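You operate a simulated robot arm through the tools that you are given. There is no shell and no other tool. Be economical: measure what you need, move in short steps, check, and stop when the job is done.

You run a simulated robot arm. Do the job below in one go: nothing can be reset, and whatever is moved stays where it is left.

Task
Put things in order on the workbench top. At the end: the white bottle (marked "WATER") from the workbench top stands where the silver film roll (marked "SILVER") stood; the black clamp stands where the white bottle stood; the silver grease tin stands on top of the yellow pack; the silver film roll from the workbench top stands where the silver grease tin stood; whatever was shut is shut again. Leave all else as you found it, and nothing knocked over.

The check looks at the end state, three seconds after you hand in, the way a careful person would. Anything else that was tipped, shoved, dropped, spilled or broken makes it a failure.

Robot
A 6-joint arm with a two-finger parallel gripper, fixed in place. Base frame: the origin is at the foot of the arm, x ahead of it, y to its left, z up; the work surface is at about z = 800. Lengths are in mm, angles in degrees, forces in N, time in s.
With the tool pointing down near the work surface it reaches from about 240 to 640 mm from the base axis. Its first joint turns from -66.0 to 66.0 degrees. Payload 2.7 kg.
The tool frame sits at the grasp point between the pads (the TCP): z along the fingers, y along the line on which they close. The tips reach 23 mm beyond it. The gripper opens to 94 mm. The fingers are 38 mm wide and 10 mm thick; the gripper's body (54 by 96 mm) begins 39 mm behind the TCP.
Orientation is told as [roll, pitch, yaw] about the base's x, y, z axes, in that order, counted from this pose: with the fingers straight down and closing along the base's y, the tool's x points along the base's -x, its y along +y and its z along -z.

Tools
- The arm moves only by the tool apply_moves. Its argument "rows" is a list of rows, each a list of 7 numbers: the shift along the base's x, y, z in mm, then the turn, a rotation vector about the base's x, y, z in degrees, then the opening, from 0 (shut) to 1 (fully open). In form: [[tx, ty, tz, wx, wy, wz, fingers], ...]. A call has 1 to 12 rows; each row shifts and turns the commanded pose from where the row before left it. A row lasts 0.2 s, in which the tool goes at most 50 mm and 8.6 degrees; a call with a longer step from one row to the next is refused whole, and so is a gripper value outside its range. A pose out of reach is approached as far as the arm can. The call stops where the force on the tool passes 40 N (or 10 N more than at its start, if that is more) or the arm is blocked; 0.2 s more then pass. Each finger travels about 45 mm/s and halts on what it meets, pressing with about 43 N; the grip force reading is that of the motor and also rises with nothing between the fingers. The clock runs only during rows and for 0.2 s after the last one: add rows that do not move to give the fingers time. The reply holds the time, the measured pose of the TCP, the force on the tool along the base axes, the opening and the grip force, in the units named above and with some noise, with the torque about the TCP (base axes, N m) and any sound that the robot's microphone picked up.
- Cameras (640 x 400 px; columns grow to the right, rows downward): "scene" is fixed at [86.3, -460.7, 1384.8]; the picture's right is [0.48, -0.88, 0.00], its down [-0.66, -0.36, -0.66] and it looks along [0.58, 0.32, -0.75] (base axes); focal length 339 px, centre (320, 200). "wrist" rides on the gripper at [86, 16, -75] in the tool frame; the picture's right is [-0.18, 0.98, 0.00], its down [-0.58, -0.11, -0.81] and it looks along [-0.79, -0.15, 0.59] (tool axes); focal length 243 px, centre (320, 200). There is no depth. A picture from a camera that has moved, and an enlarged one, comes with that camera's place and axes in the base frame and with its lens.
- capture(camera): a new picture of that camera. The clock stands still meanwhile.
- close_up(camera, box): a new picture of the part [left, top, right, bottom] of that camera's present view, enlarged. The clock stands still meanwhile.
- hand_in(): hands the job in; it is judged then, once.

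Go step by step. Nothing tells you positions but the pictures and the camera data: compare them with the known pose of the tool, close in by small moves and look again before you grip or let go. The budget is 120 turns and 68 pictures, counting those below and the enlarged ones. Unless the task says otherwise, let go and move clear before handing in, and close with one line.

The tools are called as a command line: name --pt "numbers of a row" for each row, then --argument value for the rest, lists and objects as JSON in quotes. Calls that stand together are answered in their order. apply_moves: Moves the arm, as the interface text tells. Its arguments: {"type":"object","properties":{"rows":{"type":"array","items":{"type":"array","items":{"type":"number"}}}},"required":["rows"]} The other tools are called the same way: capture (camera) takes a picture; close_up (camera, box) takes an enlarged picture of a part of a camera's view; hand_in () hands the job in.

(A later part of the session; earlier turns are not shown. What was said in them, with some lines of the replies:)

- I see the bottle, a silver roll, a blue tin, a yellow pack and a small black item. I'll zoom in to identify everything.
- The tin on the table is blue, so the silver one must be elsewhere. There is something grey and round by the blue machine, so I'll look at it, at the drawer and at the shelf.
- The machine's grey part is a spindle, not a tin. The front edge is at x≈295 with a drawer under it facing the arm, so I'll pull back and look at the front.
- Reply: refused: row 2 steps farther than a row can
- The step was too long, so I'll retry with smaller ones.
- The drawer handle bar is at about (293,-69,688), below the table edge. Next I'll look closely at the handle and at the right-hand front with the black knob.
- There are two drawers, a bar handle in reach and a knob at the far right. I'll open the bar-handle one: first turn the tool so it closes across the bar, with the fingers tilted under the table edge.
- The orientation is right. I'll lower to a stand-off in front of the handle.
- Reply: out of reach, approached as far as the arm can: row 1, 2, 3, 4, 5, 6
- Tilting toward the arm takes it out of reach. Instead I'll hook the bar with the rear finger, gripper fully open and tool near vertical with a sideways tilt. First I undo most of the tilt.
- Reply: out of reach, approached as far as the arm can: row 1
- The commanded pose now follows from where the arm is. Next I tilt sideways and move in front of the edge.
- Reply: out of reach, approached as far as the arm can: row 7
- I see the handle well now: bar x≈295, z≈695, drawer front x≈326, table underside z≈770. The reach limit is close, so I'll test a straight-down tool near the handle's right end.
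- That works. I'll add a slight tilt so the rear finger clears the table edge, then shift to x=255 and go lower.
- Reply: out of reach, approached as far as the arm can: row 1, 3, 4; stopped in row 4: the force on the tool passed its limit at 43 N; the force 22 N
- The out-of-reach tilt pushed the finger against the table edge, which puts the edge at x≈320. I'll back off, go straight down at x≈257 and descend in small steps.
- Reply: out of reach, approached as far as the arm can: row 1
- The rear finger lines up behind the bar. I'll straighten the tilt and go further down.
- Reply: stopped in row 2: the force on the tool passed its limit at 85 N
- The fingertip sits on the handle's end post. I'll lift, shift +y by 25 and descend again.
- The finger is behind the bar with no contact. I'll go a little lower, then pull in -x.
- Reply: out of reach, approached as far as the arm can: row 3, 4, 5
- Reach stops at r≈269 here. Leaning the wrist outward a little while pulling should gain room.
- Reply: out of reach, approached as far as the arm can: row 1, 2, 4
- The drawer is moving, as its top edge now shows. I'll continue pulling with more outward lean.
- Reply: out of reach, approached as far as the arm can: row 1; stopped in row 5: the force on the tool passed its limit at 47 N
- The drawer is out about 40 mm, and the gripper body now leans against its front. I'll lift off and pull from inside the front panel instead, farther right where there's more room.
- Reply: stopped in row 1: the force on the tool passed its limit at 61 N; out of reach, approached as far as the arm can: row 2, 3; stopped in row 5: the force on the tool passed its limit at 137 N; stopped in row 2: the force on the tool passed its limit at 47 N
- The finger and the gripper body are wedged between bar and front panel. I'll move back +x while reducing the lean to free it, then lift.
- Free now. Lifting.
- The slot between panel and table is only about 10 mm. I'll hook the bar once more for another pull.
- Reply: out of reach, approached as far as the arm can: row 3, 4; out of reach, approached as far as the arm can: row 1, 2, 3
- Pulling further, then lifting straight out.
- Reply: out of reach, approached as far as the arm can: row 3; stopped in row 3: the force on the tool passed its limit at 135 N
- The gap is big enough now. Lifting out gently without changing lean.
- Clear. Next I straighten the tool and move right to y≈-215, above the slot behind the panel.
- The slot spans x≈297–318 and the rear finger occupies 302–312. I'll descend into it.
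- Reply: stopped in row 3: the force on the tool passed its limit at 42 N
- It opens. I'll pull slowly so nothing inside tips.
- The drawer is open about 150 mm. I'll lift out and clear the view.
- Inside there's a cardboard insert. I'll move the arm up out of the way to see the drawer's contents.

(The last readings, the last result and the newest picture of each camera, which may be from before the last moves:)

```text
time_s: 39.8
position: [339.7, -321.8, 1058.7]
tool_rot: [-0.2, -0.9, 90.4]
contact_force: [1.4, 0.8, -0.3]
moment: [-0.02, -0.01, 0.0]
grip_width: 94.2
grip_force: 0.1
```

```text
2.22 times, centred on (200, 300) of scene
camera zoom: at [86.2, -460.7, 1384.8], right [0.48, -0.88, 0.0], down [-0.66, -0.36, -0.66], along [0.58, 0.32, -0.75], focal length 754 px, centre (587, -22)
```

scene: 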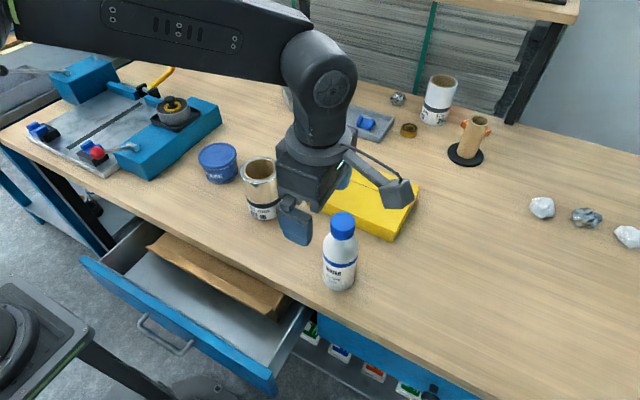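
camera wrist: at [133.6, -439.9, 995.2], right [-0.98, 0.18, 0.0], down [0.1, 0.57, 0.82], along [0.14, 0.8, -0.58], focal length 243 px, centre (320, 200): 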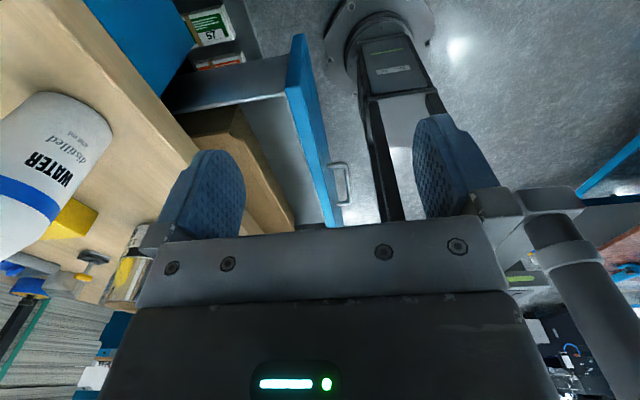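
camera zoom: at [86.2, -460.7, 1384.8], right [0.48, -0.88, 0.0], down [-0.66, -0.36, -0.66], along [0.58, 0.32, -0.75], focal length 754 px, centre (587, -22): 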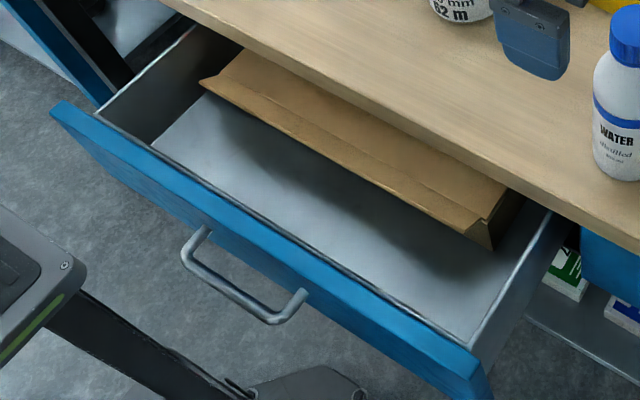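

The front of the drawer is empty and a carton lies further back. I'll turn the wrist camera back to look forward under the table edge.

apply_moves --pt "-10 20 0 0 0 -8.3 1" --pt "-10 20 0 0 0 -8.3 1" --pt "-10 20 0 0 0 -8.3 1" --pt "-10 20 -5 0 0 -8.3 1" --pt "-10 20 -10 0 0 -8.3 1" --pt "-10 20 -20 0 0 -8.3 1" --pt "-10 20 -30 0 0 -8.3 1" --pt "-10 20 -30 0 0 -8.3 1" --pt "-10 20 -30 0 0 -8.3 1" --pt "-10 0 -30 0 0 -8.3 1" --pt "-2 0 -30 0 0 -7 1" --pt "0 0 -20 0 0 0 1"

capture --camera "wrist"

```text
time_s: 42.4
position: [236.2, -141.5, 854.7]
tool_rot: [-0.3, -0.9, 0.3]
contact_force: [0.7, -0.1, 0.0]
moment: [0.01, -0.02, -0.01]
grip_width: 94.2
grip_force: 0.1
```

```text
26 pictures are left
camera wrist: at [148.9, -126.9, 928.1], right [0.18, 0.98, 0.0], down [0.57, -0.1, 0.82], along [0.8, -0.15, -0.58], focal length 243 px, centre (320, 200)
```

wrist: 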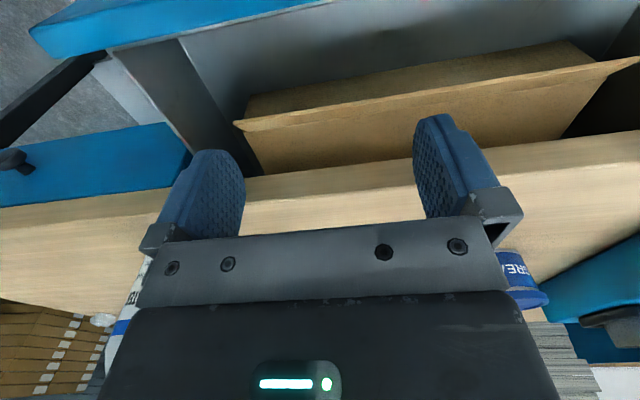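

close_up --camera "wrist" --box '[210, 20, 640, 200]'

```text
1.49 times, centred on (425, 110) of wrist
camera zoom: at [148.9, -126.9, 928.1], right [0.18, 0.98, 0.0], down [0.57, -0.1, 0.82], along [0.8, -0.15, -0.58], focal length 361 px, centre (164, 334)
```

zoom: 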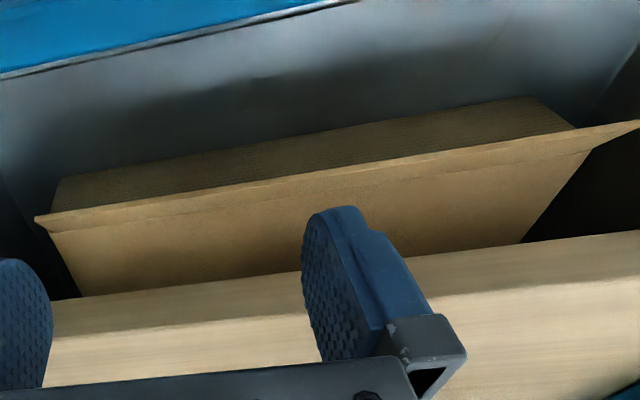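

The carton's lip sits at x≈290. I need the drawer further open, so I'll push the front panel from inside at y≈-235.

apply_moves --pt "-5 -30 0 0 0 0 0.3" --pt "-5 -30 0 0 0 0 0.3" --pt "-5 -33 0 0 0 0 0.3" --pt "0 0 -30 0 0 0 0.3" --pt "0 0 -30 0 0 0 0.3" --pt "0 0 -30 0 0 0 0.3" --pt "-5 0 0 0 0 0 0.3" --pt "-7 0 0 0 0 0 0.3" --pt "-7 0 0 0 0 0 0.3" --pt "-7 0 0 0 0 0 0.3" --pt "-7 0 0 0 0 0 0.3" --pt "-7 0 0 0 0 0 0.3"

apply_moves --pt "-7 0 0 0 0 0 0.3" --pt "-7 0 0 0 0 0 0.3" --pt "-7 0 0 0 0 0 0.3" --pt "-7 0 0 0 0 0 0.3" --pt "-7 0 0 0 0 0 0.3" --pt "-7 0 0 0 0 0 0.3"

```text
time_s: 45.0
position: [182.3, -235.6, 765.0]
tool_rot: [-0.2, -0.8, 0.4]
contact_force: [-0.5, -0.2, 0.3]
moment: [0.03, 0.01, -0.02]
grip_width: 28.4
grip_force: 0.1
```

```text
time_s: 46.2
position: [155.6, -238.4, 766.3]
tool_rot: [-1.0, -1.4, 0.5]
contact_force: [4.7, 2.0, 0.1]
moment: [0.01, -0.03, -0.13]
grip_width: 28.5
grip_force: 0.0
stopped in row 5: the force on the tool passed its limit at 51 N (the readings are from after the stop); the commanded pose is now the measured one
```

It met a stop at panel x≈136, probably the drawer's full travel. I'll back off, lift and look inside.

apply_moves --pt "6 0 2 0 0 0 0.3" --pt "5 0 25 0 0 0 0.6" --pt "10 0 35 0 0 0 1" --pt "20 30 25 0 0 0 1" --pt "20 35 0 0 0 0 1" --pt "20 30 0 0 0 0 1"

capture --camera "wrist"

close_up --camera "scene" --box '[60, 190, 320, 400]'

```text
time_s: 47.6
position: [236.8, -141.8, 853.5]
tool_rot: [-0.9, -1.4, 0.5]
contact_force: [-1.1, 0.5, -0.8]
moment: [-0.04, 0.0, -0.02]
grip_width: 93.9
grip_force: 0.1
```

```text
24 pictures are left
camera wrist: at [148.9, -126.2, 926.3], right [0.18, 0.98, -0.01], down [0.56, -0.09, 0.82], along [0.81, -0.15, -0.57], focal length 243 px, centre (320, 200)
```

wrist: 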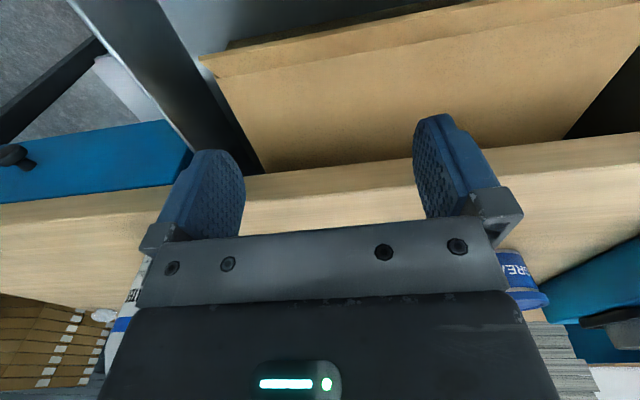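

```text
1.90 times, centred on (190, 295) of scene
camera zoom: at [86.2, -460.7, 1384.8], right [0.48, -0.88, 0.0], down [-0.66, -0.36, -0.66], along [0.58, 0.32, -0.75], focal length 646 px, centre (568, 19)
```

zoom: 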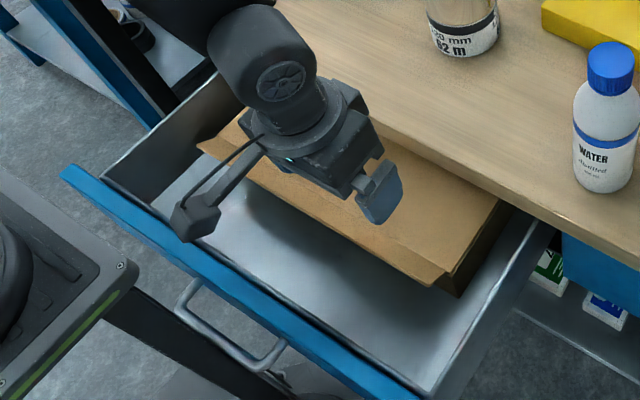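

The carton is closed and low, and a 120 mm roll would not fit in this drawer. So the blue-labelled GREASE tin may really be a silver tin, and I'll inspect it closely.

close_up --camera "scene" --box '[190, 135, 250, 190]'

apply_moves --pt "0 30 20 0 0 0 1" --pt "0 35 20 0 0 0 1" --pt "0 35 0 0 0 0 1" --pt "0 35 0 0 0 0 1"

capture --camera "wrist"

```text
7.27 times, centred on (220, 162) of scene
camera zoom: at [86.2, -460.7, 1384.8], right [0.48, -0.88, 0.0], down [-0.66, -0.36, -0.66], along [0.58, 0.32, -0.75], focal length 2466 px, centre (1047, 473)
```

zoom: 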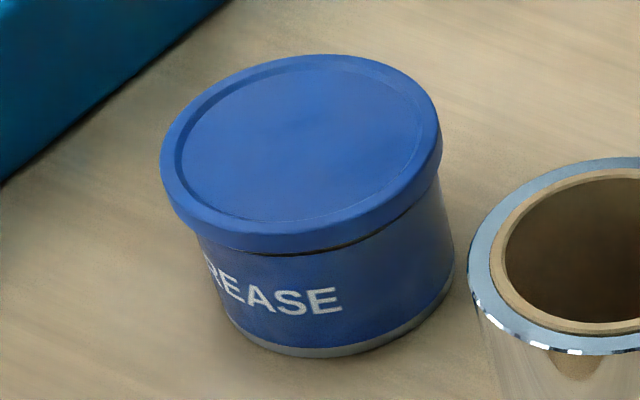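

```text
time_s: 48.6
position: [248.6, -10.0, 895.4]
tool_rot: [-0.7, -1.2, 0.5]
contact_force: [0.5, -0.2, -0.7]
moment: [-0.01, 0.0, -0.04]
grip_width: 94.2
grip_force: 0.2
out of reach, approached as far as the arm can: row 3, 4
```

```text
21 pictures are left
camera wrist: at [160.0, 6.3, 967.9], right [0.18, 0.98, -0.01], down [0.57, -0.09, 0.82], along [0.81, -0.15, -0.57], focal length 243 px, centre (320, 200)
```

wrist: 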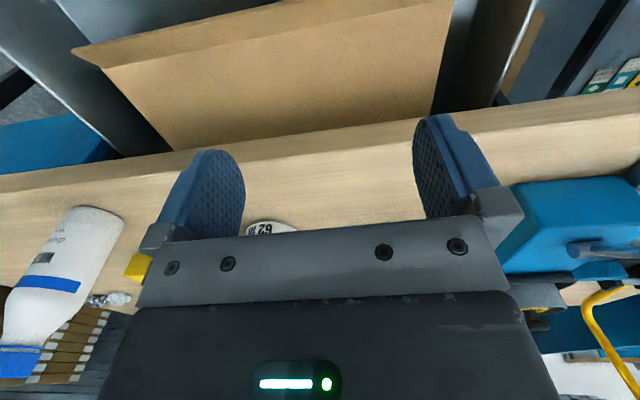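

The tin's bare bottom rim shows a silver tin with a blue label and lid, so it was on the bench all along. I'll close the drawer by gripping its front panel from above at y≈-235 and pushing it in.

apply_moves --pt "-2 -30 0 0 0 8.3 1" --pt "-3 -30 0 0 0 8.3 1" --pt "-5 -30 0 0 0 8.3 1" --pt "-10 -30 0 0 0 8.3 1" --pt "-15 -30 0 0 0 8.3 1" --pt "-15 -25 0 0 0 8.3 1" --pt "-15 -20 0 0 0 8.3 1" --pt "-15 -15 0 0 0 8.3 1" --pt "-15 -10 0 0 0 8.3 1" --pt "-13 -5 -10 0 0 8.3 1" --pt "-8 0 -20 0 0 6.8 1" --pt "0 0 -10 0 0 0 1"

capture --camera "wrist"

```text
time_s: 51.2
position: [130.2, -235.8, 853.2]
tool_rot: [-0.9, -1.4, 90.3]
contact_force: [-0.1, 1.3, 0.1]
moment: [0.0, -0.02, 0.01]
grip_width: 93.8
grip_force: 0.0
```

```text
20 pictures are left
camera wrist: at [114.2, -323.9, 926.0], right [-0.98, 0.18, -0.01], down [0.09, 0.56, 0.82], along [0.15, 0.81, -0.57], focal length 243 px, centre (320, 200)
```

wrist: 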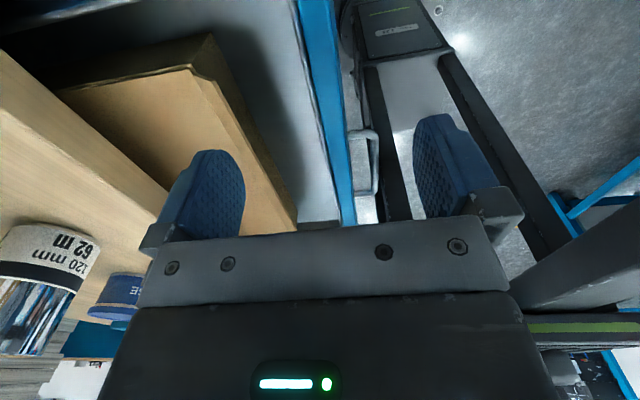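

The panel is between the fingers. Descend, then close on it.

apply_moves --pt "0 0 -30 0 0 0 1" --pt "0 0 -30 0 0 0 1" --pt "0 0 -26 0 0 0 1" --pt "0 0 0 0 0 0 0.6" --pt "0 0 0 0 0 0 0.4" --pt "0 0 0 0 0 0 0.3" --pt "0 0 0 0 0 0 0.2" --pt "0 0 0 0 0 0 0.1" --pt "0 0 0 0 0 0 0.05" --pt "0 0 0 0 0 0 0.05"

```text
time_s: 53.4
position: [131.1, -234.9, 768.4]
tool_rot: [-0.8, -1.4, 90.1]
contact_force: [1.1, 0.9, -1.5]
moment: [-0.06, 0.66, -1.13]
grip_width: 17.9
grip_force: 44.8
```

The panel is gripped, 18 mm thick. Pushing it in slowly.

apply_moves --pt "4 0 0 0 0 0 0.05" --pt "8 0 0 0 0 0 0.05" --pt "8 0 0 0 0 0 0.05" --pt "8 0 0 0 0 0 0.05" --pt "8 0 0 0 0 0 0.05" --pt "8 0 0 0 0 0 0.05" --pt "8 0 0 0 0 0 0.05" --pt "8 0 0 0 0 0 0.05" --pt "8 0 0 0 0 0 0.05" --pt "8 0 0 0 0 0 0.05" --pt "5 0 0 0 0 0 0.05"

apply_moves --pt "4 0 0 0 0 0 0.05" --pt "8 0 0 0 0 0 0.05" --pt "8 0 0 0 0 0 0.05" --pt "8 0 0 0 0 0 0.05" --pt "8 0 0 0 0 0 0.05" --pt "8 0 0 0 0 0 0.05" --pt "8 0 0 0 0 0 0.05" --pt "8 0 0 0 0 0 0.05" --pt "8 0 0 0 0 0 0.05" --pt "5 0 0 0 0 0 0.05"

```text
time_s: 55.8
position: [212.4, -235.3, 767.5]
tool_rot: [-1.1, -1.3, 90.3]
contact_force: [-1.5, -5.1, 27.7]
moment: [0.2, 0.78, -1.32]
grip_width: 17.9
grip_force: 44.7
```

```text
time_s: 58.0
position: [285.2, -234.7, 767.4]
tool_rot: [-0.7, -1.4, 90.2]
contact_force: [-1.8, 2.7, 20.1]
moment: [0.98, 0.73, -1.27]
grip_width: 17.8
grip_force: 44.7
```

Now I release, lift, then push the panel's front face with closed fingers.

apply_moves --pt "0 0 0 0 0 0 0.32" --pt "0 0 0 0 0 0 0.32" --pt "0 0 20 0 0 0 0.32" --pt "0 0 30 0 0 0 0.2" --pt "-20 0 0 0 0 0 0" --pt "-20 0 0 0 0 0 0" --pt "0 0 -20 0 0 0 0" --pt "0 0 -30 0 0 0 0" --pt "8 0 0 0 0 0 0" --pt "8 0 0 0 0 0 0" --pt "8 0 0 0 0 0 0" --pt "8 0 0 0 0 0 0"

apply_moves --pt "8 0 0 0 0 0 0" --pt "8 0 0 0 0 0 0" --pt "5 0 0 0 0 0 0" --pt "5 0 0 0 0 0 0" --pt "0 0 0 0 0 0 0" --pt "-8 0 0 0 0 0 0" --pt "-10 0 20 0 0 0 0"

close_up --camera "scene" --box '[100, 190, 360, 350]'

```text
time_s: 60.6
position: [277.9, -235.9, 769.6]
tool_rot: [-0.9, -1.4, 90.3]
contact_force: [-0.3, 0.1, -0.5]
moment: [0.0, 0.03, 0.0]
grip_width: 0.0
grip_force: 42.1
```

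```text
time_s: 62.2
position: [285.4, -233.2, 786.4]
tool_rot: [-0.9, -1.3, 90.2]
contact_force: [-0.4, -0.1, 0.4]
moment: [-0.01, 0.01, 0.01]
grip_width: 0.0
grip_force: 42.1
```

```text
2.46 times, centred on (230, 270) of scene
camera zoom: at [86.3, -460.7, 1384.8], right [0.48, -0.88, 0.0], down [-0.66, -0.36, -0.66], along [0.58, 0.32, -0.75], focal length 835 px, centre (542, 28)
```

zoom: 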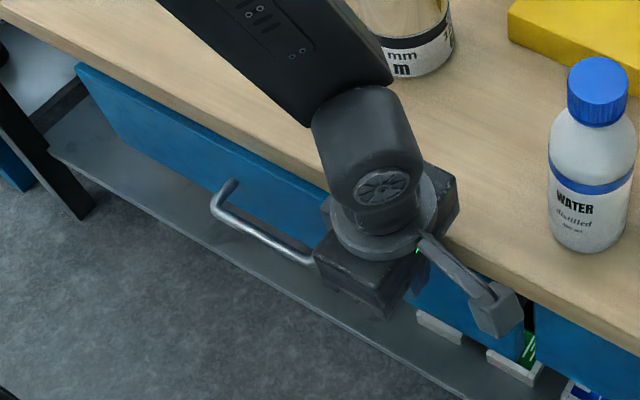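

Nearly shut. For the last ~10 mm I'll push on the handle bar from its front.

apply_moves --pt "-12 40 5 0 0 0 0.28" --pt "-12 40 0 0 0 0 0.28" --pt "-11 41 0 0 0 0 0.28" --pt "0 0 -25 0 0 0 0.28" --pt "0 0 -25 0 0 0 0.28" --pt "0 0 -20 0 0 0 0.28" --pt "0 0 -12 0 0 0 0.28"

```text
time_s: 63.8
position: [250.5, -114.9, 709.0]
tool_rot: [-0.7, -1.2, 90.3]
contact_force: [0.5, 0.5, 0.5]
moment: [0.0, -0.01, -0.01]
grip_width: 26.4
grip_force: 0.1
```

apply_moves --pt "4 0 -3 0 0 0 0.28" --pt "4 0 0 0 0 0 0.28" --pt "4 0 0 0 0 0 0.28" --pt "3 0 0 0 0 0 0.28" --pt "3 0 0 0 0 0 0.28" --pt "3 0 0 0 0 0 0.28" --pt "3 0 0 0 0 0 0.28" --pt "3 0 0 0 0 0 0.28"

```text
time_s: 65.5
position: [267.3, -113.6, 707.2]
tool_rot: [0.1, -1.7, 89.7]
contact_force: [-20.7, -9.7, 15.9]
moment: [-0.28, -0.2, -0.14]
grip_width: 17.3
grip_force: 0.0
stopped in row 8: the force on the tool passed its limit at 41 N (the readings are from after the stop); the commanded pose is now the measured one
```

The drawer looks seated. I'll back off, lift, rotate the tool back, and check.

apply_moves --pt "-6 0 0 0 0 0 0.28" --pt "-4 0 15 0 0 0 0.28" --pt "0 0 40 0 0 0 0.28" --pt "0 -10 45 0 0 -8.3 0.5" --pt "0 -10 45 0 0 -8.3 1" --pt "0 -10 45 0 0 -8.3 1" --pt "0 -10 45 0 0 -8.3 1" --pt "0 -10 40 0 0 -8.3 1" --pt "10 -10 40 0 0 -8.3 1" --pt "10 0 10 0 0 -8.3 1" --pt "10 0 0 0 0 -8.3 1" --pt "10 0 0 0 0 -8.3 1"

apply_moves --pt "0 0 0 0 0 -8.3 1" --pt "0 0 0 -1 1 -7 1"

capture --camera "scene"

capture --camera "wrist"

```text
time_s: 68.1
position: [301.2, -173.7, 1032.3]
tool_rot: [-0.3, -1.7, 15.2]
contact_force: [0.5, 0.7, -0.7]
moment: [-0.02, 0.03, -0.01]
grip_width: 94.3
grip_force: 0.0
```

```text
time_s: 68.7
position: [301.2, -172.8, 1032.3]
tool_rot: [-1.2, -0.5, 0.0]
contact_force: [-0.4, 0.0, 0.6]
moment: [0.01, 0.02, -0.01]
grip_width: 93.9
grip_force: 0.0
```

```text
18 pictures are left
```

scene: 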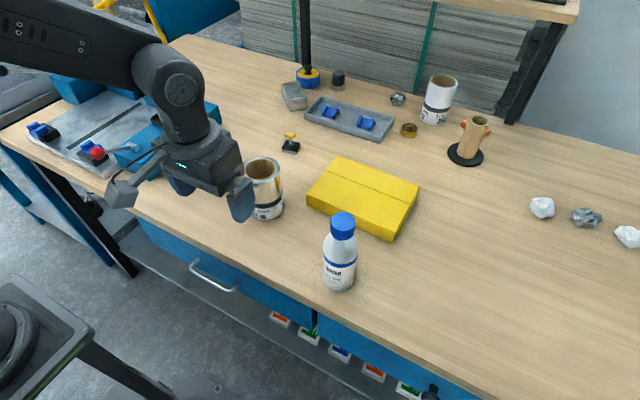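

```text
17 pictures are left
camera wrist: at [214.7, -155.7, 1106.0], right [0.19, 0.98, -0.02], down [0.57, -0.09, 0.81], along [0.8, -0.16, -0.58], focal length 243 px, centre (320, 200)
```

wrist: 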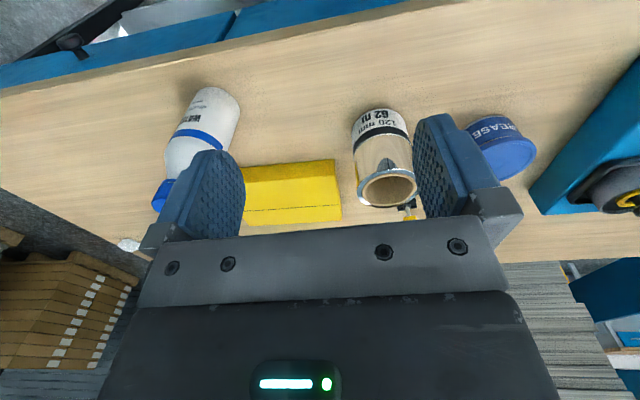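

The drawer is shut as at the start. My estimates: tin (501,46) with lid ≈91 wide, roll (459,-118), bottle (378,-339), clamp (661,-55), pack x 510–660, y -396…-200, top ≈834. Tin first: I hover above it.

apply_moves --pt "33 36 0 0.5 0 0 1" --pt "33 36 0 0.5 0 0 1" --pt "33 36 0 0 0 0 1" --pt "33 36 0 0 0 0 1" --pt "33 36 0 0 0 0 1" --pt "33 38 0 0 0 0 1" --pt "0 0 -40 0 0 0 1" --pt "0 0 -40 0 0 0 1" --pt "0 0 -30 0 0 0 1"

capture --camera "wrist"

close_up --camera "scene" --box '[180, 80, 280, 190]'

```text
refused: row 6 steps farther than a row can; nothing moved
```

```text
16 pictures are left
camera wrist: at [214.7, -155.7, 1106.0], right [0.19, 0.98, -0.02], down [0.57, -0.09, 0.81], along [0.8, -0.16, -0.58], focal length 243 px, centre (320, 200)
```

wrist: 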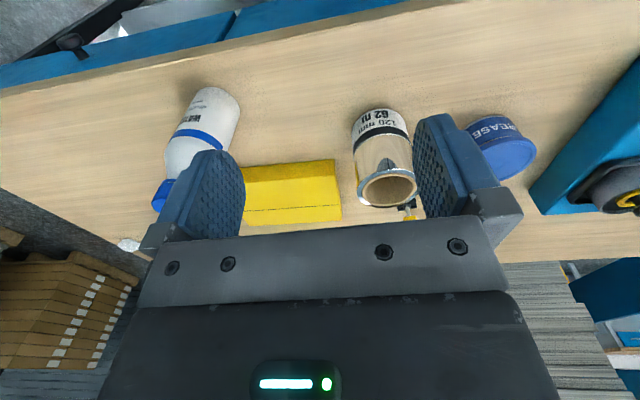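

```text
3.64 times, centred on (230, 135) of scene
camera zoom: at [86.2, -460.7, 1384.8], right [0.48, -0.88, 0.0], down [-0.66, -0.36, -0.66], along [0.58, 0.32, -0.75], focal length 1233 px, centre (647, 436)
```

zoom: 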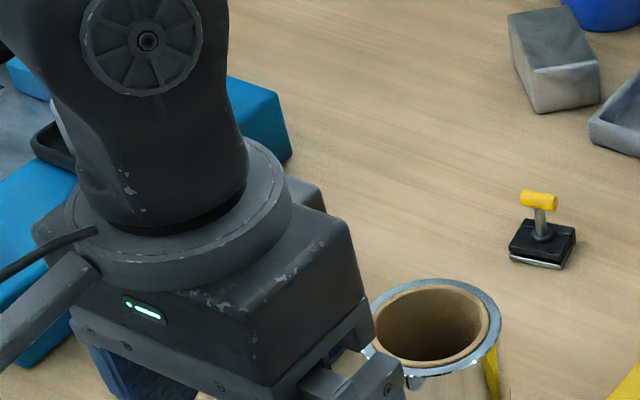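

One row was 0.3 mm too long, so I'll send it again corrected.

apply_moves --pt "33 36 0 0.5 0 0 1" --pt "33 36 0 0.5 0 0 1" --pt "33 36 0 0 0 0 1" --pt "33 36 0 0 0 0 1" --pt "33 36 0 0 0 0 1" --pt "33 36 0 0 0 0 1" --pt "2 2 -40 0 0 0 1" --pt "0 0 -40 0 0 0 1" --pt "0 0 -30 0 0 0 1"

```text
time_s: 70.7
position: [501.4, 45.4, 921.6]
tool_rot: [-0.1, -0.5, 0.0]
contact_force: [0.6, 0.5, -1.1]
moment: [0.0, -0.01, 0.02]
grip_width: 94.2
grip_force: 0.1
```

capture --camera "wrist"

```text
14 pictures are left
camera wrist: at [414.9, 61.9, 994.7], right [0.18, 0.98, 0.0], down [0.57, -0.11, 0.81], along [0.8, -0.15, -0.58], focal length 243 px, centre (320, 200)
```

wrist: 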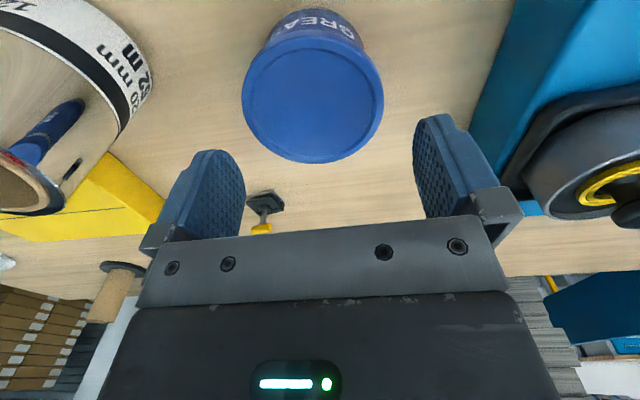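

The lid centre is at about (501,42), diameter ≈89. I'll shift y by -3 and go down carefully.

apply_moves --pt "0 -3 0 0 0.5 0 1" --pt "0 0 -25 0 0 0 1" --pt "0 0 -12 0 0 0 1" --pt "0 0 -6 0 0 0 1" --pt "0 0 -4 0 0 0 1"

close_up --camera "wrist" --box '[140, 80, 520, 250]'

```text
time_s: 71.9
position: [501.5, 41.3, 874.9]
tool_rot: [-0.2, 0.1, 0.0]
contact_force: [0.3, -1.3, 0.0]
moment: [-0.03, 0.02, -0.04]
grip_width: 93.9
grip_force: 0.0
```

```text
1.68 times, centred on (330, 165) of wrist
camera zoom: at [415.3, 58.7, 949.3], right [0.18, 0.98, 0.0], down [0.58, -0.11, 0.81], along [0.79, -0.15, -0.59], focal length 409 px, centre (303, 259)
```

zoom: 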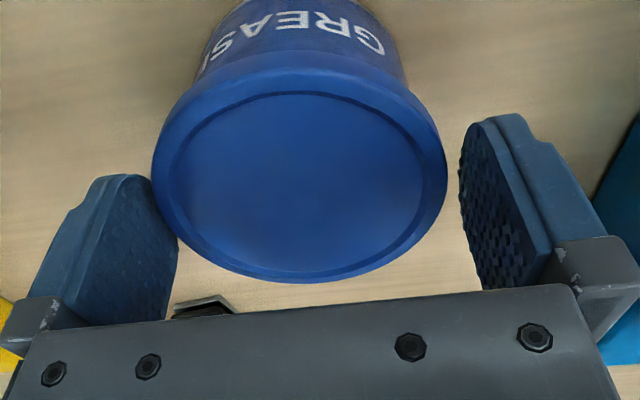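

The tips straddle the lid, slightly too far left. I'll shift +1.5 in y and -3 in x, and descend to body height.

apply_moves --pt "-3 1.5 0 0 0 0 1" --pt "0 0 -8 0 0 0 1" --pt "0 0 -8 0 0 0 1" --pt "0 0 -8 0 0 0 1" --pt "0 0 -8 0 0 0 1" --pt "0 0 -8 0 0 0 1"

```text
time_s: 73.3
position: [498.6, 42.3, 836.0]
tool_rot: [-0.3, 0.0, 0.0]
contact_force: [-0.1, 0.0, -0.2]
moment: [0.02, 0.0, 0.0]
grip_width: 93.8
grip_force: 0.1
```

No contact. Down 7 more, then grip.

apply_moves --pt "0 0 -7 0 0 0 1" --pt "0 0 0 0 0 0 0.9" --pt "0 0 0 0 0 0 0.8" --pt "0 0 0 0 0 0 0.75" --pt "0 0 0 0 0 0 0.75"

```text
time_s: 74.5
position: [499.0, 43.8, 828.3]
tool_rot: [-0.2, 0.0, -0.1]
contact_force: [0.2, 0.7, -0.4]
moment: [0.06, -0.03, -0.03]
grip_width: 81.4
grip_force: 43.6
```

Gripped, with the tin centre at (499,44). Lifting and carrying it over to the pack.

apply_moves --pt "0 0 20 0 0 0 0.75" --pt "0 0 40 0 0 0 0.75" --pt "0 0 45 0 0 0 0.75" --pt "0 0 45 0 0 0 0.75" --pt "5 -40 0 0 0 0 0.75" --pt "5 -45 0 0 0 0 0.75" --pt "5 -45 0 0 0 0 0.75" --pt "8 -45 0 0 0 0 0.75" --pt "8 -45 0 0 0 0 0.75" --pt "8 -45 0 0 0 0 0.75" --pt "8 -45 0 0 0 0 0.75" --pt "8 -24 0 0 0 0 0.75"

apply_moves --pt "0 0 0 0 0 0 0.75" --pt "0 0 -40 0 0 0 0.75" --pt "0 0 -30 0 0 0 0.75" --pt "0 0 -20 0 0 0 0.75"

capture --camera "scene"

```text
time_s: 77.1
position: [550.4, -295.0, 977.7]
tool_rot: [-0.2, 0.1, 0.2]
contact_force: [-0.3, -0.3, -3.7]
moment: [0.0, 0.01, 0.01]
grip_width: 81.3
grip_force: 42.9
```

```text
time_s: 78.1
position: [552.6, -290.5, 888.0]
tool_rot: [-0.2, -0.1, -0.1]
contact_force: [-1.4, -0.9, -3.1]
moment: [-0.04, 0.03, 0.0]
grip_width: 81.4
grip_force: 42.9
```

```text
12 pictures are left
```

scene: 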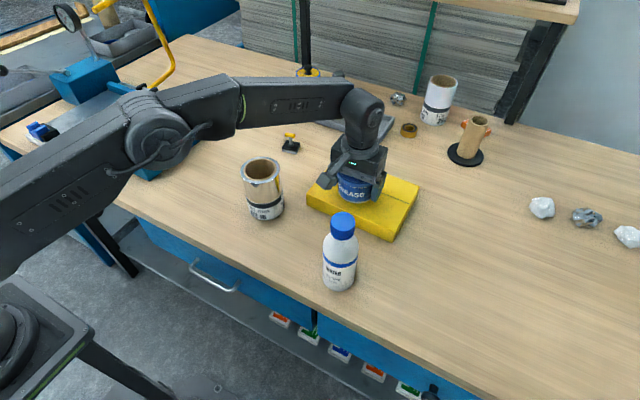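

The tin is above the pack's near side. I'll shift +12 in x and lower until contact.

apply_moves --pt "6 0 0 0 0 0 0.75" --pt "6 0 0 0 0 0 0.75" --pt "0 0 -8 0 0 0 0.75" --pt "0 0 -6 0 0 0 0.75" --pt "0 0 -4 0 0 0 0.75"

```text
time_s: 79.3
position: [564.2, -291.2, 871.2]
tool_rot: [-0.3, -0.1, 0.0]
contact_force: [-0.5, 0.8, -2.3]
moment: [0.04, 0.02, 0.0]
grip_width: 81.4
grip_force: 42.9
```

apply_moves --pt "0 0 -3 0 0 0 0.75" --pt "0 0 -2 0 0 0 0.75" --pt "0 0 -2 0 0 0 0.75"

```text
time_s: 80.1
position: [565.4, -291.6, 868.1]
tool_rot: [-0.5, -0.5, 0.1]
contact_force: [-8.2, 1.6, 29.5]
moment: [0.42, -0.31, 0.17]
grip_width: 81.5
grip_force: 43.4
```

It's seated on the pack (top ≈840). I'll relieve the pressure, release and lift.

apply_moves --pt "0 0 3 0 0 0 0.75" --pt "0 0 0 0 0 0 0.85" --pt "0 0 0 0 0 0 0.95" --pt "0 0 0 0 0 0 1" --pt "0 0 0 0 0 0 1" --pt "0 0 8 0 0 0 1"

```text
time_s: 81.5
position: [565.4, -291.6, 873.0]
tool_rot: [-0.1, 0.0, 0.2]
contact_force: [-0.1, 0.3, 0.7]
moment: [0.03, 0.01, 0.03]
grip_width: 93.8
grip_force: 0.0
```

apply_moves --pt "0 0 15 0 0 0 1" --pt "0 0 30 0 0 0 1" --pt "0 0 45 0 0 0 1" --pt "0 0 40 0 0 0 1" --pt "-25 40 0 0 0 0 1" --pt "-25 40 0 0 0 0 1" --pt "-25 40 0 0 0 0 1" --pt "-25 40 0 0 0 0 1" --pt "-5 14 0 0 0 0 1" --pt "0 0 0 0 0 0 1"

capture --camera "wrist"

```text
time_s: 83.7
position: [461.6, -117.0, 1005.4]
tool_rot: [-0.3, -0.1, 0.1]
contact_force: [0.2, 0.1, 0.0]
moment: [0.01, -0.01, -0.02]
grip_width: 94.1
grip_force: 0.0
out of reach, approached as far as the arm can: row 5
```

```text
11 pictures are left
camera wrist: at [375.3, -100.4, 1079.6], right [0.18, 0.98, 0.0], down [0.58, -0.11, 0.81], along [0.79, -0.15, -0.59], focal length 243 px, centre (320, 200)
```

wrist: 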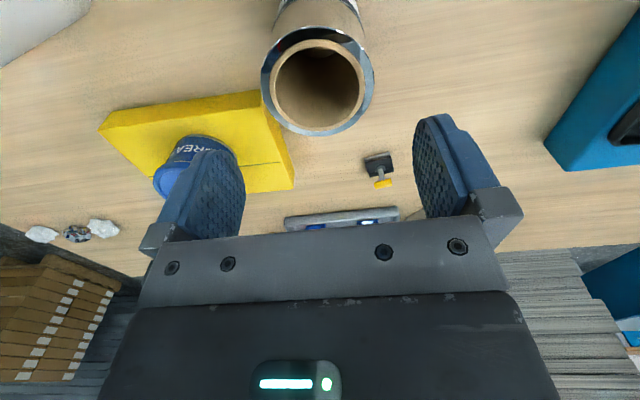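

The roll centre is confirmed at (459,-118), and the tin stands well on the pack. Descending to grip the roll.

apply_moves --pt "-2 -0.5 -40 0 0 0 1" --pt "0 0 -40 0 0 0 1" --pt "0 0 -25 0 0 0 1" --pt "0 0 -15 0 0 0 1" --pt "0 0 0 0 0 0 0.85" --pt "0 0 0 0 0 0 0.75" --pt "0 0 0 0 0 0 0.7" --pt "0 0 0 0 0 0 0.7"

```text
time_s: 85.5
position: [460.3, -116.5, 884.1]
tool_rot: [-0.1, -0.1, 0.0]
contact_force: [0.2, -0.4, -0.1]
moment: [0.08, -0.01, -0.03]
grip_width: 81.4
grip_force: 43.4
```

Gripped. I'll lift and carry it to (499,44).

apply_moves --pt "0 0 15 0 0 0 0.7" --pt "0 0 30 0 0 0 0.7" --pt "10 40 0 0 0 0 0.7" --pt "10 40 0 0 0 0 0.7" --pt "10 40 0 0 0 0 0.7" --pt "9 40 0 0 0 0 0.7" --pt "0 0 0 0 0 0 0.7" --pt "0 0 -20 0 0 0 0.7" --pt "0 0 -15 0 0 0 0.7" --pt "0 0 -6 0 0 0 0.7" --pt "0 0 -2 0 0 0 0.7"

```text
time_s: 87.9
position: [496.5, 43.6, 885.5]
tool_rot: [-0.2, 0.0, 0.0]
contact_force: [0.1, -0.6, -3.3]
moment: [0.0, 0.0, 0.02]
grip_width: 81.2
grip_force: 42.8
```

apply_moves --pt "2 0 0 0 0 0 0.7" --pt "0 0 -1.5 0 0 0 0.7" --pt "0 0 -1.5 0 0 0 0.7"

```text
time_s: 88.7
position: [499.1, 42.8, 884.5]
tool_rot: [-0.2, -0.1, 0.2]
contact_force: [-6.2, -0.7, 16.3]
moment: [0.67, 0.6, 0.31]
grip_width: 81.0
grip_force: 43.4
```

Standing on the table. Relieve, release and lift.

apply_moves --pt "0 0 1.5 0 0 0 0.7" --pt "0 0 0 0 0 0 0.8" --pt "0 0 0 0 0 0 0.9" --pt "0 0 0 0 0 0 1" --pt "0 0 10 0 0 0 1" --pt "0 0 30 0 0 0 1" --pt "0 0 45 0 0 0 1" --pt "0 0 45 0 0 0 1"

```text
time_s: 90.5
position: [497.5, 42.4, 1014.7]
tool_rot: [-0.2, 0.0, 0.0]
contact_force: [-0.3, -0.3, 0.0]
moment: [-0.02, -0.01, 0.0]
grip_width: 94.0
grip_force: 0.2
```

Next the bottle at about (378,-339), cap top ≈981. I'll move above it and look.

apply_moves --pt "0 0 30 0 0 0 1" --pt "-12 -38 5 0 0 0 0.8" --pt "-12 -38 0 0 0 0 0.7" --pt "-12 -38 0 0 0 0 0.7" --pt "-12 -38 0 0 0 0 0.7" --pt "-12 -38 0 0 0 0 0.7" --pt "-12 -38 0 0 0 0 0.7" --pt "-12 -38 0 0 0 0 0.7" --pt "-12 -38 0 0 0 0 0.7" --pt "-12 -38 0 0 0 0 0.7" --pt "-12 -38 0 0 0 0 0.7" --pt "0 0 0 0 0 0 0.7"

capture --camera "wrist"

```text
time_s: 93.1
position: [378.6, -336.4, 1049.0]
tool_rot: [-0.2, 0.0, 0.1]
contact_force: [0.0, 0.5, -0.1]
moment: [0.03, 0.0, 0.02]
grip_width: 65.8
grip_force: 0.0
```

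```text
10 pictures are left
camera wrist: at [291.8, -319.7, 1123.4], right [0.18, 0.98, 0.0], down [0.58, -0.11, 0.81], along [0.79, -0.15, -0.59], focal length 243 px, centre (320, 200)
```

wrist: 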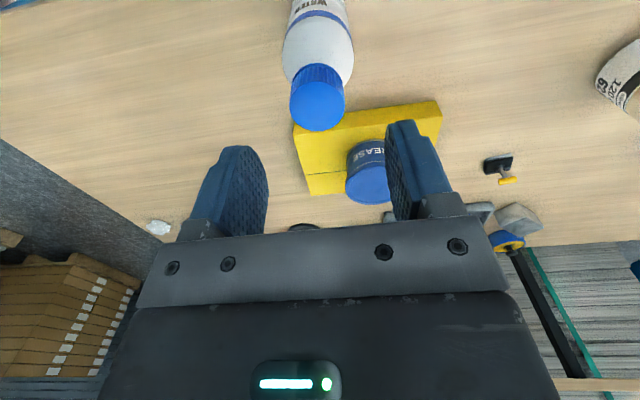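

The cap centre is at (380,-338). Descending to grip the cap.

apply_moves --pt "1.5 -1.5 -30 0 0 0 0.7" --pt "0 0 -25 0 0 0 0.7" --pt "0 0 -12 0 0 0 0.7" --pt "0 0 -7 0 0 0 0.7" --pt "0 0 0 0 0 0 0.5" --pt "0 0 0 0 0 0 0.38" --pt "0 0 0 0 0 0 0.3" --pt "0 0 0 0 0 0 0.3"

```text
time_s: 94.9
position: [380.0, -338.7, 975.5]
tool_rot: [-0.2, 0.0, 0.1]
contact_force: [-0.5, -1.7, 0.5]
moment: [-0.13, 0.0, -0.02]
grip_width: 36.2
grip_force: 43.0
```

Gripped. Lifting and carrying to (460,-117).

apply_moves --pt "0 0 15 0 0 0 0.3" --pt "0 0 35 0 0 0 0.3" --pt "10 30 0 0 0 0 0.3" --pt "12 32 0 0 0 0 0.3" --pt "12 32 0 0 0 0 0.3" --pt "12 32 0 0 0 0 0.3" --pt "12 32 0 0 0 0 0.3" --pt "12 32 0 0 0 0 0.3" --pt "10 32 0 0 0 0 0.3" --pt "0 0 0 0 0 0 0.3" --pt "0 0 0 0 0 0 0.3"

```text
time_s: 97.3
position: [460.6, -116.6, 1023.5]
tool_rot: [-0.2, 0.0, 0.0]
contact_force: [0.4, -0.4, -4.0]
moment: [-0.01, 0.07, 0.0]
grip_width: 36.2
grip_force: 42.9
```

apply_moves --pt "0 0 -20 0 0 0 0.3" --pt "0 0 -15 0 0 0 0.3" --pt "0 0 -8 0 0 0 0.3" --pt "0 0 -4 0 0 0 0.3" --pt "0 0 -2 0 0 0 0.3"

```text
time_s: 98.5
position: [459.9, -115.8, 975.7]
tool_rot: [-0.2, -0.1, 0.1]
contact_force: [-0.3, 0.0, -0.8]
moment: [0.11, 0.07, 0.01]
grip_width: 36.2
grip_force: 43.3
```

apply_moves --pt "0 0 -1 0 0 0 0.3" --pt "0 0 0.5 0 0 0 0.4" --pt "0 0 0 0 0 0 0.55" --pt "0 0 0 0 0 0 0.7" --pt "0 0 10 0 0 0 0.7" --pt "0 0 30 0 0 0 0.7" --pt "0 0 40 0 0 0 0.7"

capture --camera "scene"

```text
time_s: 100.1
position: [460.0, -118.0, 1055.4]
tool_rot: [-0.2, 0.0, 0.0]
contact_force: [0.1, 0.4, 0.3]
moment: [0.02, 0.0, -0.01]
grip_width: 65.7
grip_force: 0.1
```

```text
9 pictures are left
```

scene: 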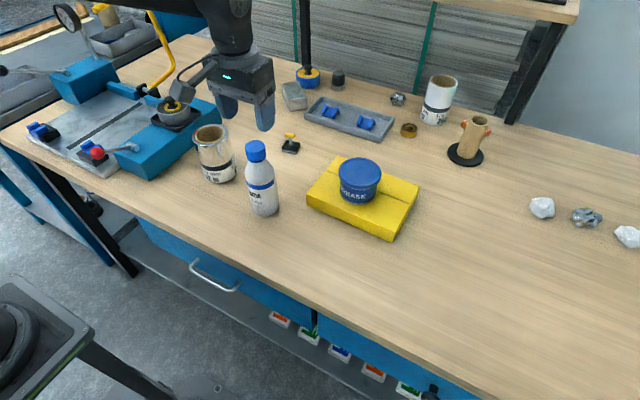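

The bottle, roll and tin are all standing correctly. Next is the clamp at about (660,-60), base turned ≈12° and beyond straight-down reach, so I'll tilt the fingers outward and hover near it.

apply_moves --pt "40 0 0 0 0 6 0.7" --pt "40 5 0 0 0 6 0.7" --pt "35 10 -20 0 0 0 0.7" --pt "10 10 -40 0 0 0 0.7" --pt "10 10 -40 1.5 -7 0 0.7" --pt "10 10 -30 1.5 -7 0 0.7" --pt "15 8 -10 0 0 0 0.7" --pt "10 5 0 0 0 0 0.7" --pt "0 0 0 0 0 0 0.7"

capture --camera "wrist"

```text
time_s: 102.1
position: [631.3, -58.8, 916.7]
tool_rot: [-0.2, -14.4, 12.1]
contact_force: [-0.2, 1.0, 0.1]
moment: [0.04, -0.04, 0.0]
grip_width: 65.7
grip_force: 0.1
```

```text
8 pictures are left
camera wrist: at [527.8, -64.5, 967.7], right [-0.03, 1.0, 0.04], down [0.38, -0.03, 0.93], along [0.93, 0.04, -0.38], focal length 243 px, centre (320, 200)
```

wrist: 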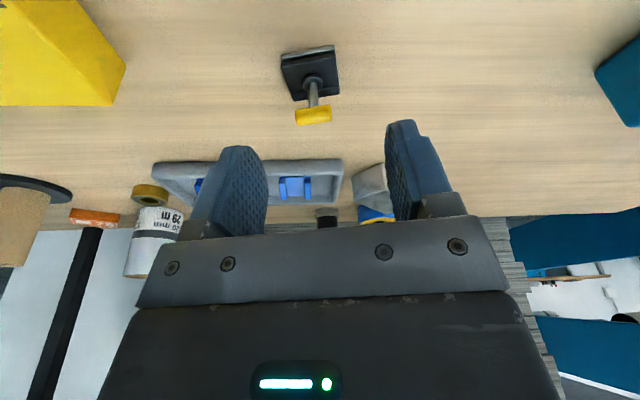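

The clamp centre is at (662,-61), base ≈39×33, edges at ≈11°, which matches my yaw. Moving over it and down.

apply_moves --pt "15 -1 0 0 0 0 0.7" --pt "15 -1 -10 0 0 0 0.7" --pt "0 0 -25 0 0 0 0.7" --pt "0 0 -20 0 0 0 0.7" --pt "0 0 0 0 0 0 0.7"

capture --camera "wrist"

```text
time_s: 103.3
position: [661.0, -60.3, 862.3]
tool_rot: [-0.2, -14.4, 12.0]
contact_force: [0.5, 0.3, -0.7]
moment: [0.0, 0.0, 0.0]
grip_width: 65.6
grip_force: 0.0
```

```text
7 pictures are left
camera wrist: at [558.4, -65.7, 912.7], right [-0.03, 1.0, 0.04], down [0.38, -0.03, 0.93], along [0.93, 0.04, -0.38], focal length 243 px, centre (320, 200)
```

wrist: 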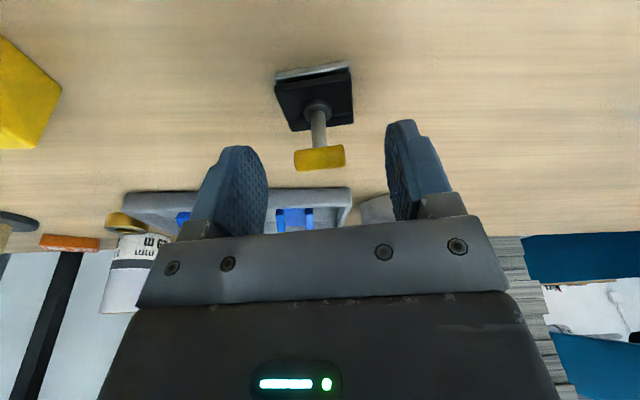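

Aligned. Descending to base height and gripping.

apply_moves --pt "0 -1 -12 0 0 0 0.7" --pt "0 0 -12 0 0 0 0.7" --pt "0 0 -7 0 0 0 0.7" --pt "0 0 0 0 0 0 0.55" --pt "0 0 0 0 0 0 0.45" --pt "0 0 0 0 0 0 0.35" --pt "0 0 0 0 0 0 0.35"

```text
time_s: 104.9
position: [660.3, -61.6, 831.3]
tool_rot: [-0.3, -14.3, 11.9]
contact_force: [0.2, -0.6, 0.2]
moment: [-0.02, 0.0, 0.01]
grip_width: 39.1
grip_force: 43.1
```

Gripped at 39 mm. I'll lift and carry it around the bottle at height to (380,-339).

apply_moves --pt "0 0 12 0 0 0 0.35" --pt "-3 -3 35 0 0 0 0.35" --pt "-10 -10 44 0 0 0 0.35" --pt "-30 -35 0 0 0 0 0.35" --pt "-30 -35 0 0 0 0 0.35" --pt "-30 -35 0 0 0 0 0.35" --pt "-10 -5 45 0 0 0 0.35" --pt "-10 -5 45 0 0 0 0.35" --pt "0 0 0 0 0 0 0.35"

apply_moves --pt "-30 -28 0 0 0 0 0.35" --pt "-30 -28 0 0 0 0 0.35" --pt "-30 -28 0 0 0 0 0.35" --pt "-30 -28 0 0 0 0 0.35" --pt "-30 -28 0 0 0 0 0.35" --pt "-7 -9 -30 0 0 0 0.35" --pt "0 0 -40 0 0 0 0.35" --pt "0 0 -40 0 0 0 0.35" --pt "0 0 0 0 0 0 0.35"

```text
time_s: 106.9
position: [537.2, -190.2, 1010.9]
tool_rot: [-0.2, -14.2, 12.0]
contact_force: [0.0, 0.5, -1.6]
moment: [-0.02, 0.02, 0.01]
grip_width: 39.0
grip_force: 43.5
```

```text
time_s: 108.9
position: [381.1, -340.1, 903.2]
tool_rot: [-0.2, -14.3, 12.0]
contact_force: [-0.2, 0.0, -1.3]
moment: [-0.02, -0.03, -0.01]
grip_width: 38.9
grip_force: 42.7
```

Over the spot. Lowering to the pick-up height.

apply_moves --pt "-1 1 -30 0 0 0 0.35" --pt "0 0 -25 0 0 0 0.35" --pt "0 0 -10 0 0 0 0.35" --pt "0 0 -5 0 0 0 0.35" --pt "0 0 -1.5 0 0 0 0.35"

```text
time_s: 110.1
position: [380.5, -338.4, 828.9]
tool_rot: [-0.1, -14.3, 12.2]
contact_force: [0.7, 0.2, -0.5]
moment: [0.01, -0.02, -0.04]
grip_width: 38.8
grip_force: 42.6
```

apply_moves --pt "0 0 -1 0 0 0 0.35" --pt "0 0 -1 0 0 0 0.35"

close_up --camera "scene" --box '[290, 200, 400, 310]'

```text
time_s: 110.7
position: [380.7, -338.8, 829.7]
tool_rot: [-0.4, -14.6, 12.1]
contact_force: [-6.1, 5.0, 23.1]
moment: [0.22, 0.21, 0.03]
grip_width: 38.9
grip_force: 42.8
```

```text
3.64 times, centred on (345, 255) of scene
camera zoom: at [85.8, -460.3, 1385.0], right [0.48, -0.88, 0.0], down [-0.66, -0.36, -0.66], along [0.58, 0.32, -0.75], focal length 1233 px, centre (229, 0)
```

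zoom: 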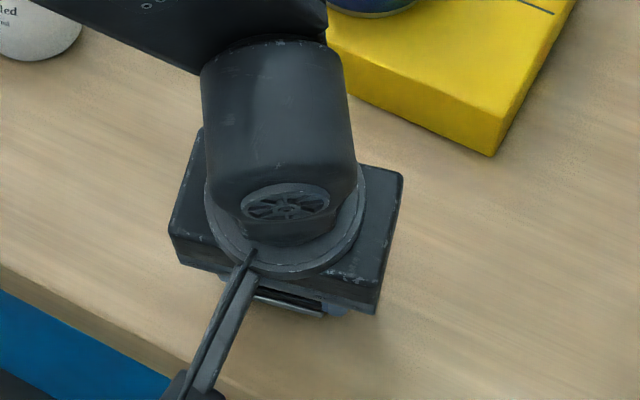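

Contact with the table. Relieve, release and rise.

apply_moves --pt "0 0 1.5 0 0 0 0.35" --pt "0 0 0 0 0 0 0.5" --pt "0 0 0 0 0 0 0.65" --pt "0 0 0 0 0 0 0.75" --pt "0 0 15 0 0 0 0.75" --pt "0 0 35 0 0 0 0.75" --pt "0 0 45 0 0 0 0.75" --pt "0 0 45 0 0 0 0.75" --pt "-15 0 30 0 0 0 0.75" --pt "-15 45 0 0 0 0 0.75" --pt "-15 45 0 0 0 0 0.75" --pt "-10 45 0 0 0 0 0.75"

capture --camera "scene"

```text
time_s: 113.3
position: [324.2, -202.8, 998.9]
tool_rot: [-0.2, -14.2, 12.0]
contact_force: [0.5, 0.1, 0.1]
moment: [0.01, -0.05, 0.05]
grip_width: 70.5
grip_force: 0.1
```

```text
5 pictures are left
```

scene: 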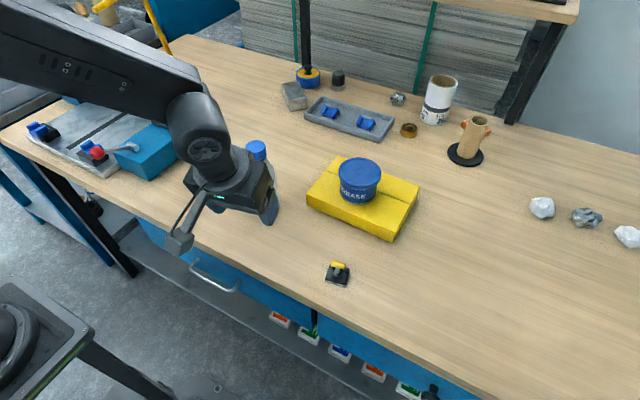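

The clamp stands in place. I'll raise the arm further and do a last check of the drawer and the objects.

apply_moves --pt "0 0 40 0 0 0 1" --pt "0 -40 20 0 0 0 1" --pt "0 -45 0 0 0 0 1" --pt "0 -45 0 0 0 0 1" --pt "0 -30 0 0 0 0 1"

close_up --camera "scene" --box '[120, 110, 420, 340]'

```text
time_s: 114.5
position: [325.6, -363.6, 1059.2]
tool_rot: [-0.2, -14.2, 12.1]
contact_force: [-0.1, -0.7, 0.3]
moment: [-0.01, -0.01, 0.0]
grip_width: 94.0
grip_force: 0.1
```

```text
1.74 times, centred on (270, 225) of scene
camera zoom: at [86.2, -460.7, 1384.8], right [0.48, -0.88, 0.0], down [-0.66, -0.36, -0.66], along [0.58, 0.32, -0.75], focal length 590 px, centre (407, 156)
```

zoom: 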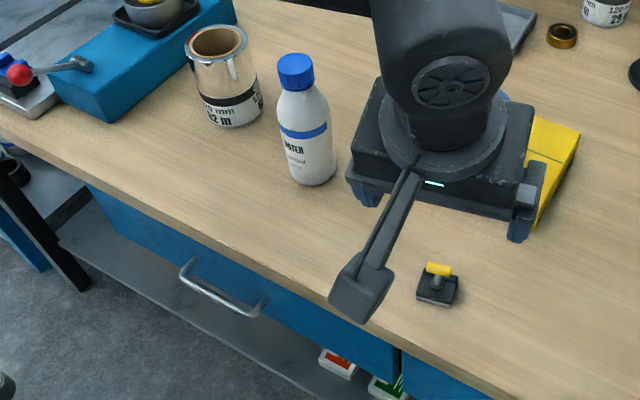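

close_up --camera "scene" --box '[120, 230, 440, 400]'

```text
2.00 times, centred on (280, 315) of scene
camera zoom: at [86.2, -460.7, 1384.8], right [0.48, -0.88, 0.0], down [-0.66, -0.36, -0.66], along [0.58, 0.32, -0.75], focal length 678 px, centre (400, -30)
```

zoom: 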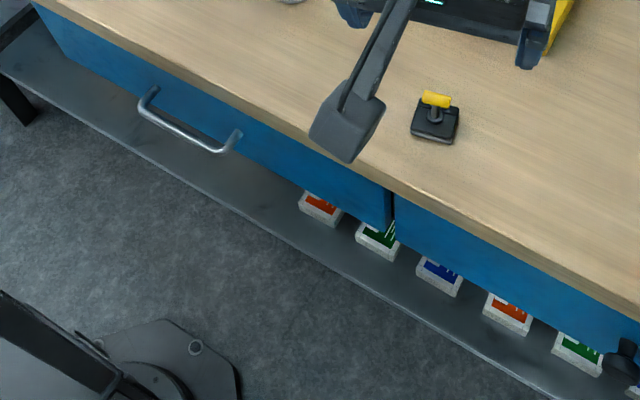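

The drawer front and handle match the starting picture, every moved object stands in its place, and the arm is clear, so I'm handing in.

hand_in

```text
The job is handed in.
```

The job is handed in: the white bottle, silver film roll and black clamp stand where the task wanted them, and the silver grease tin is on the yellow pack. I opened the bar-handle drawer while looking for the tin and shut it again. I did not look inside it after shutting, so the carton in it may have shifted slightly.
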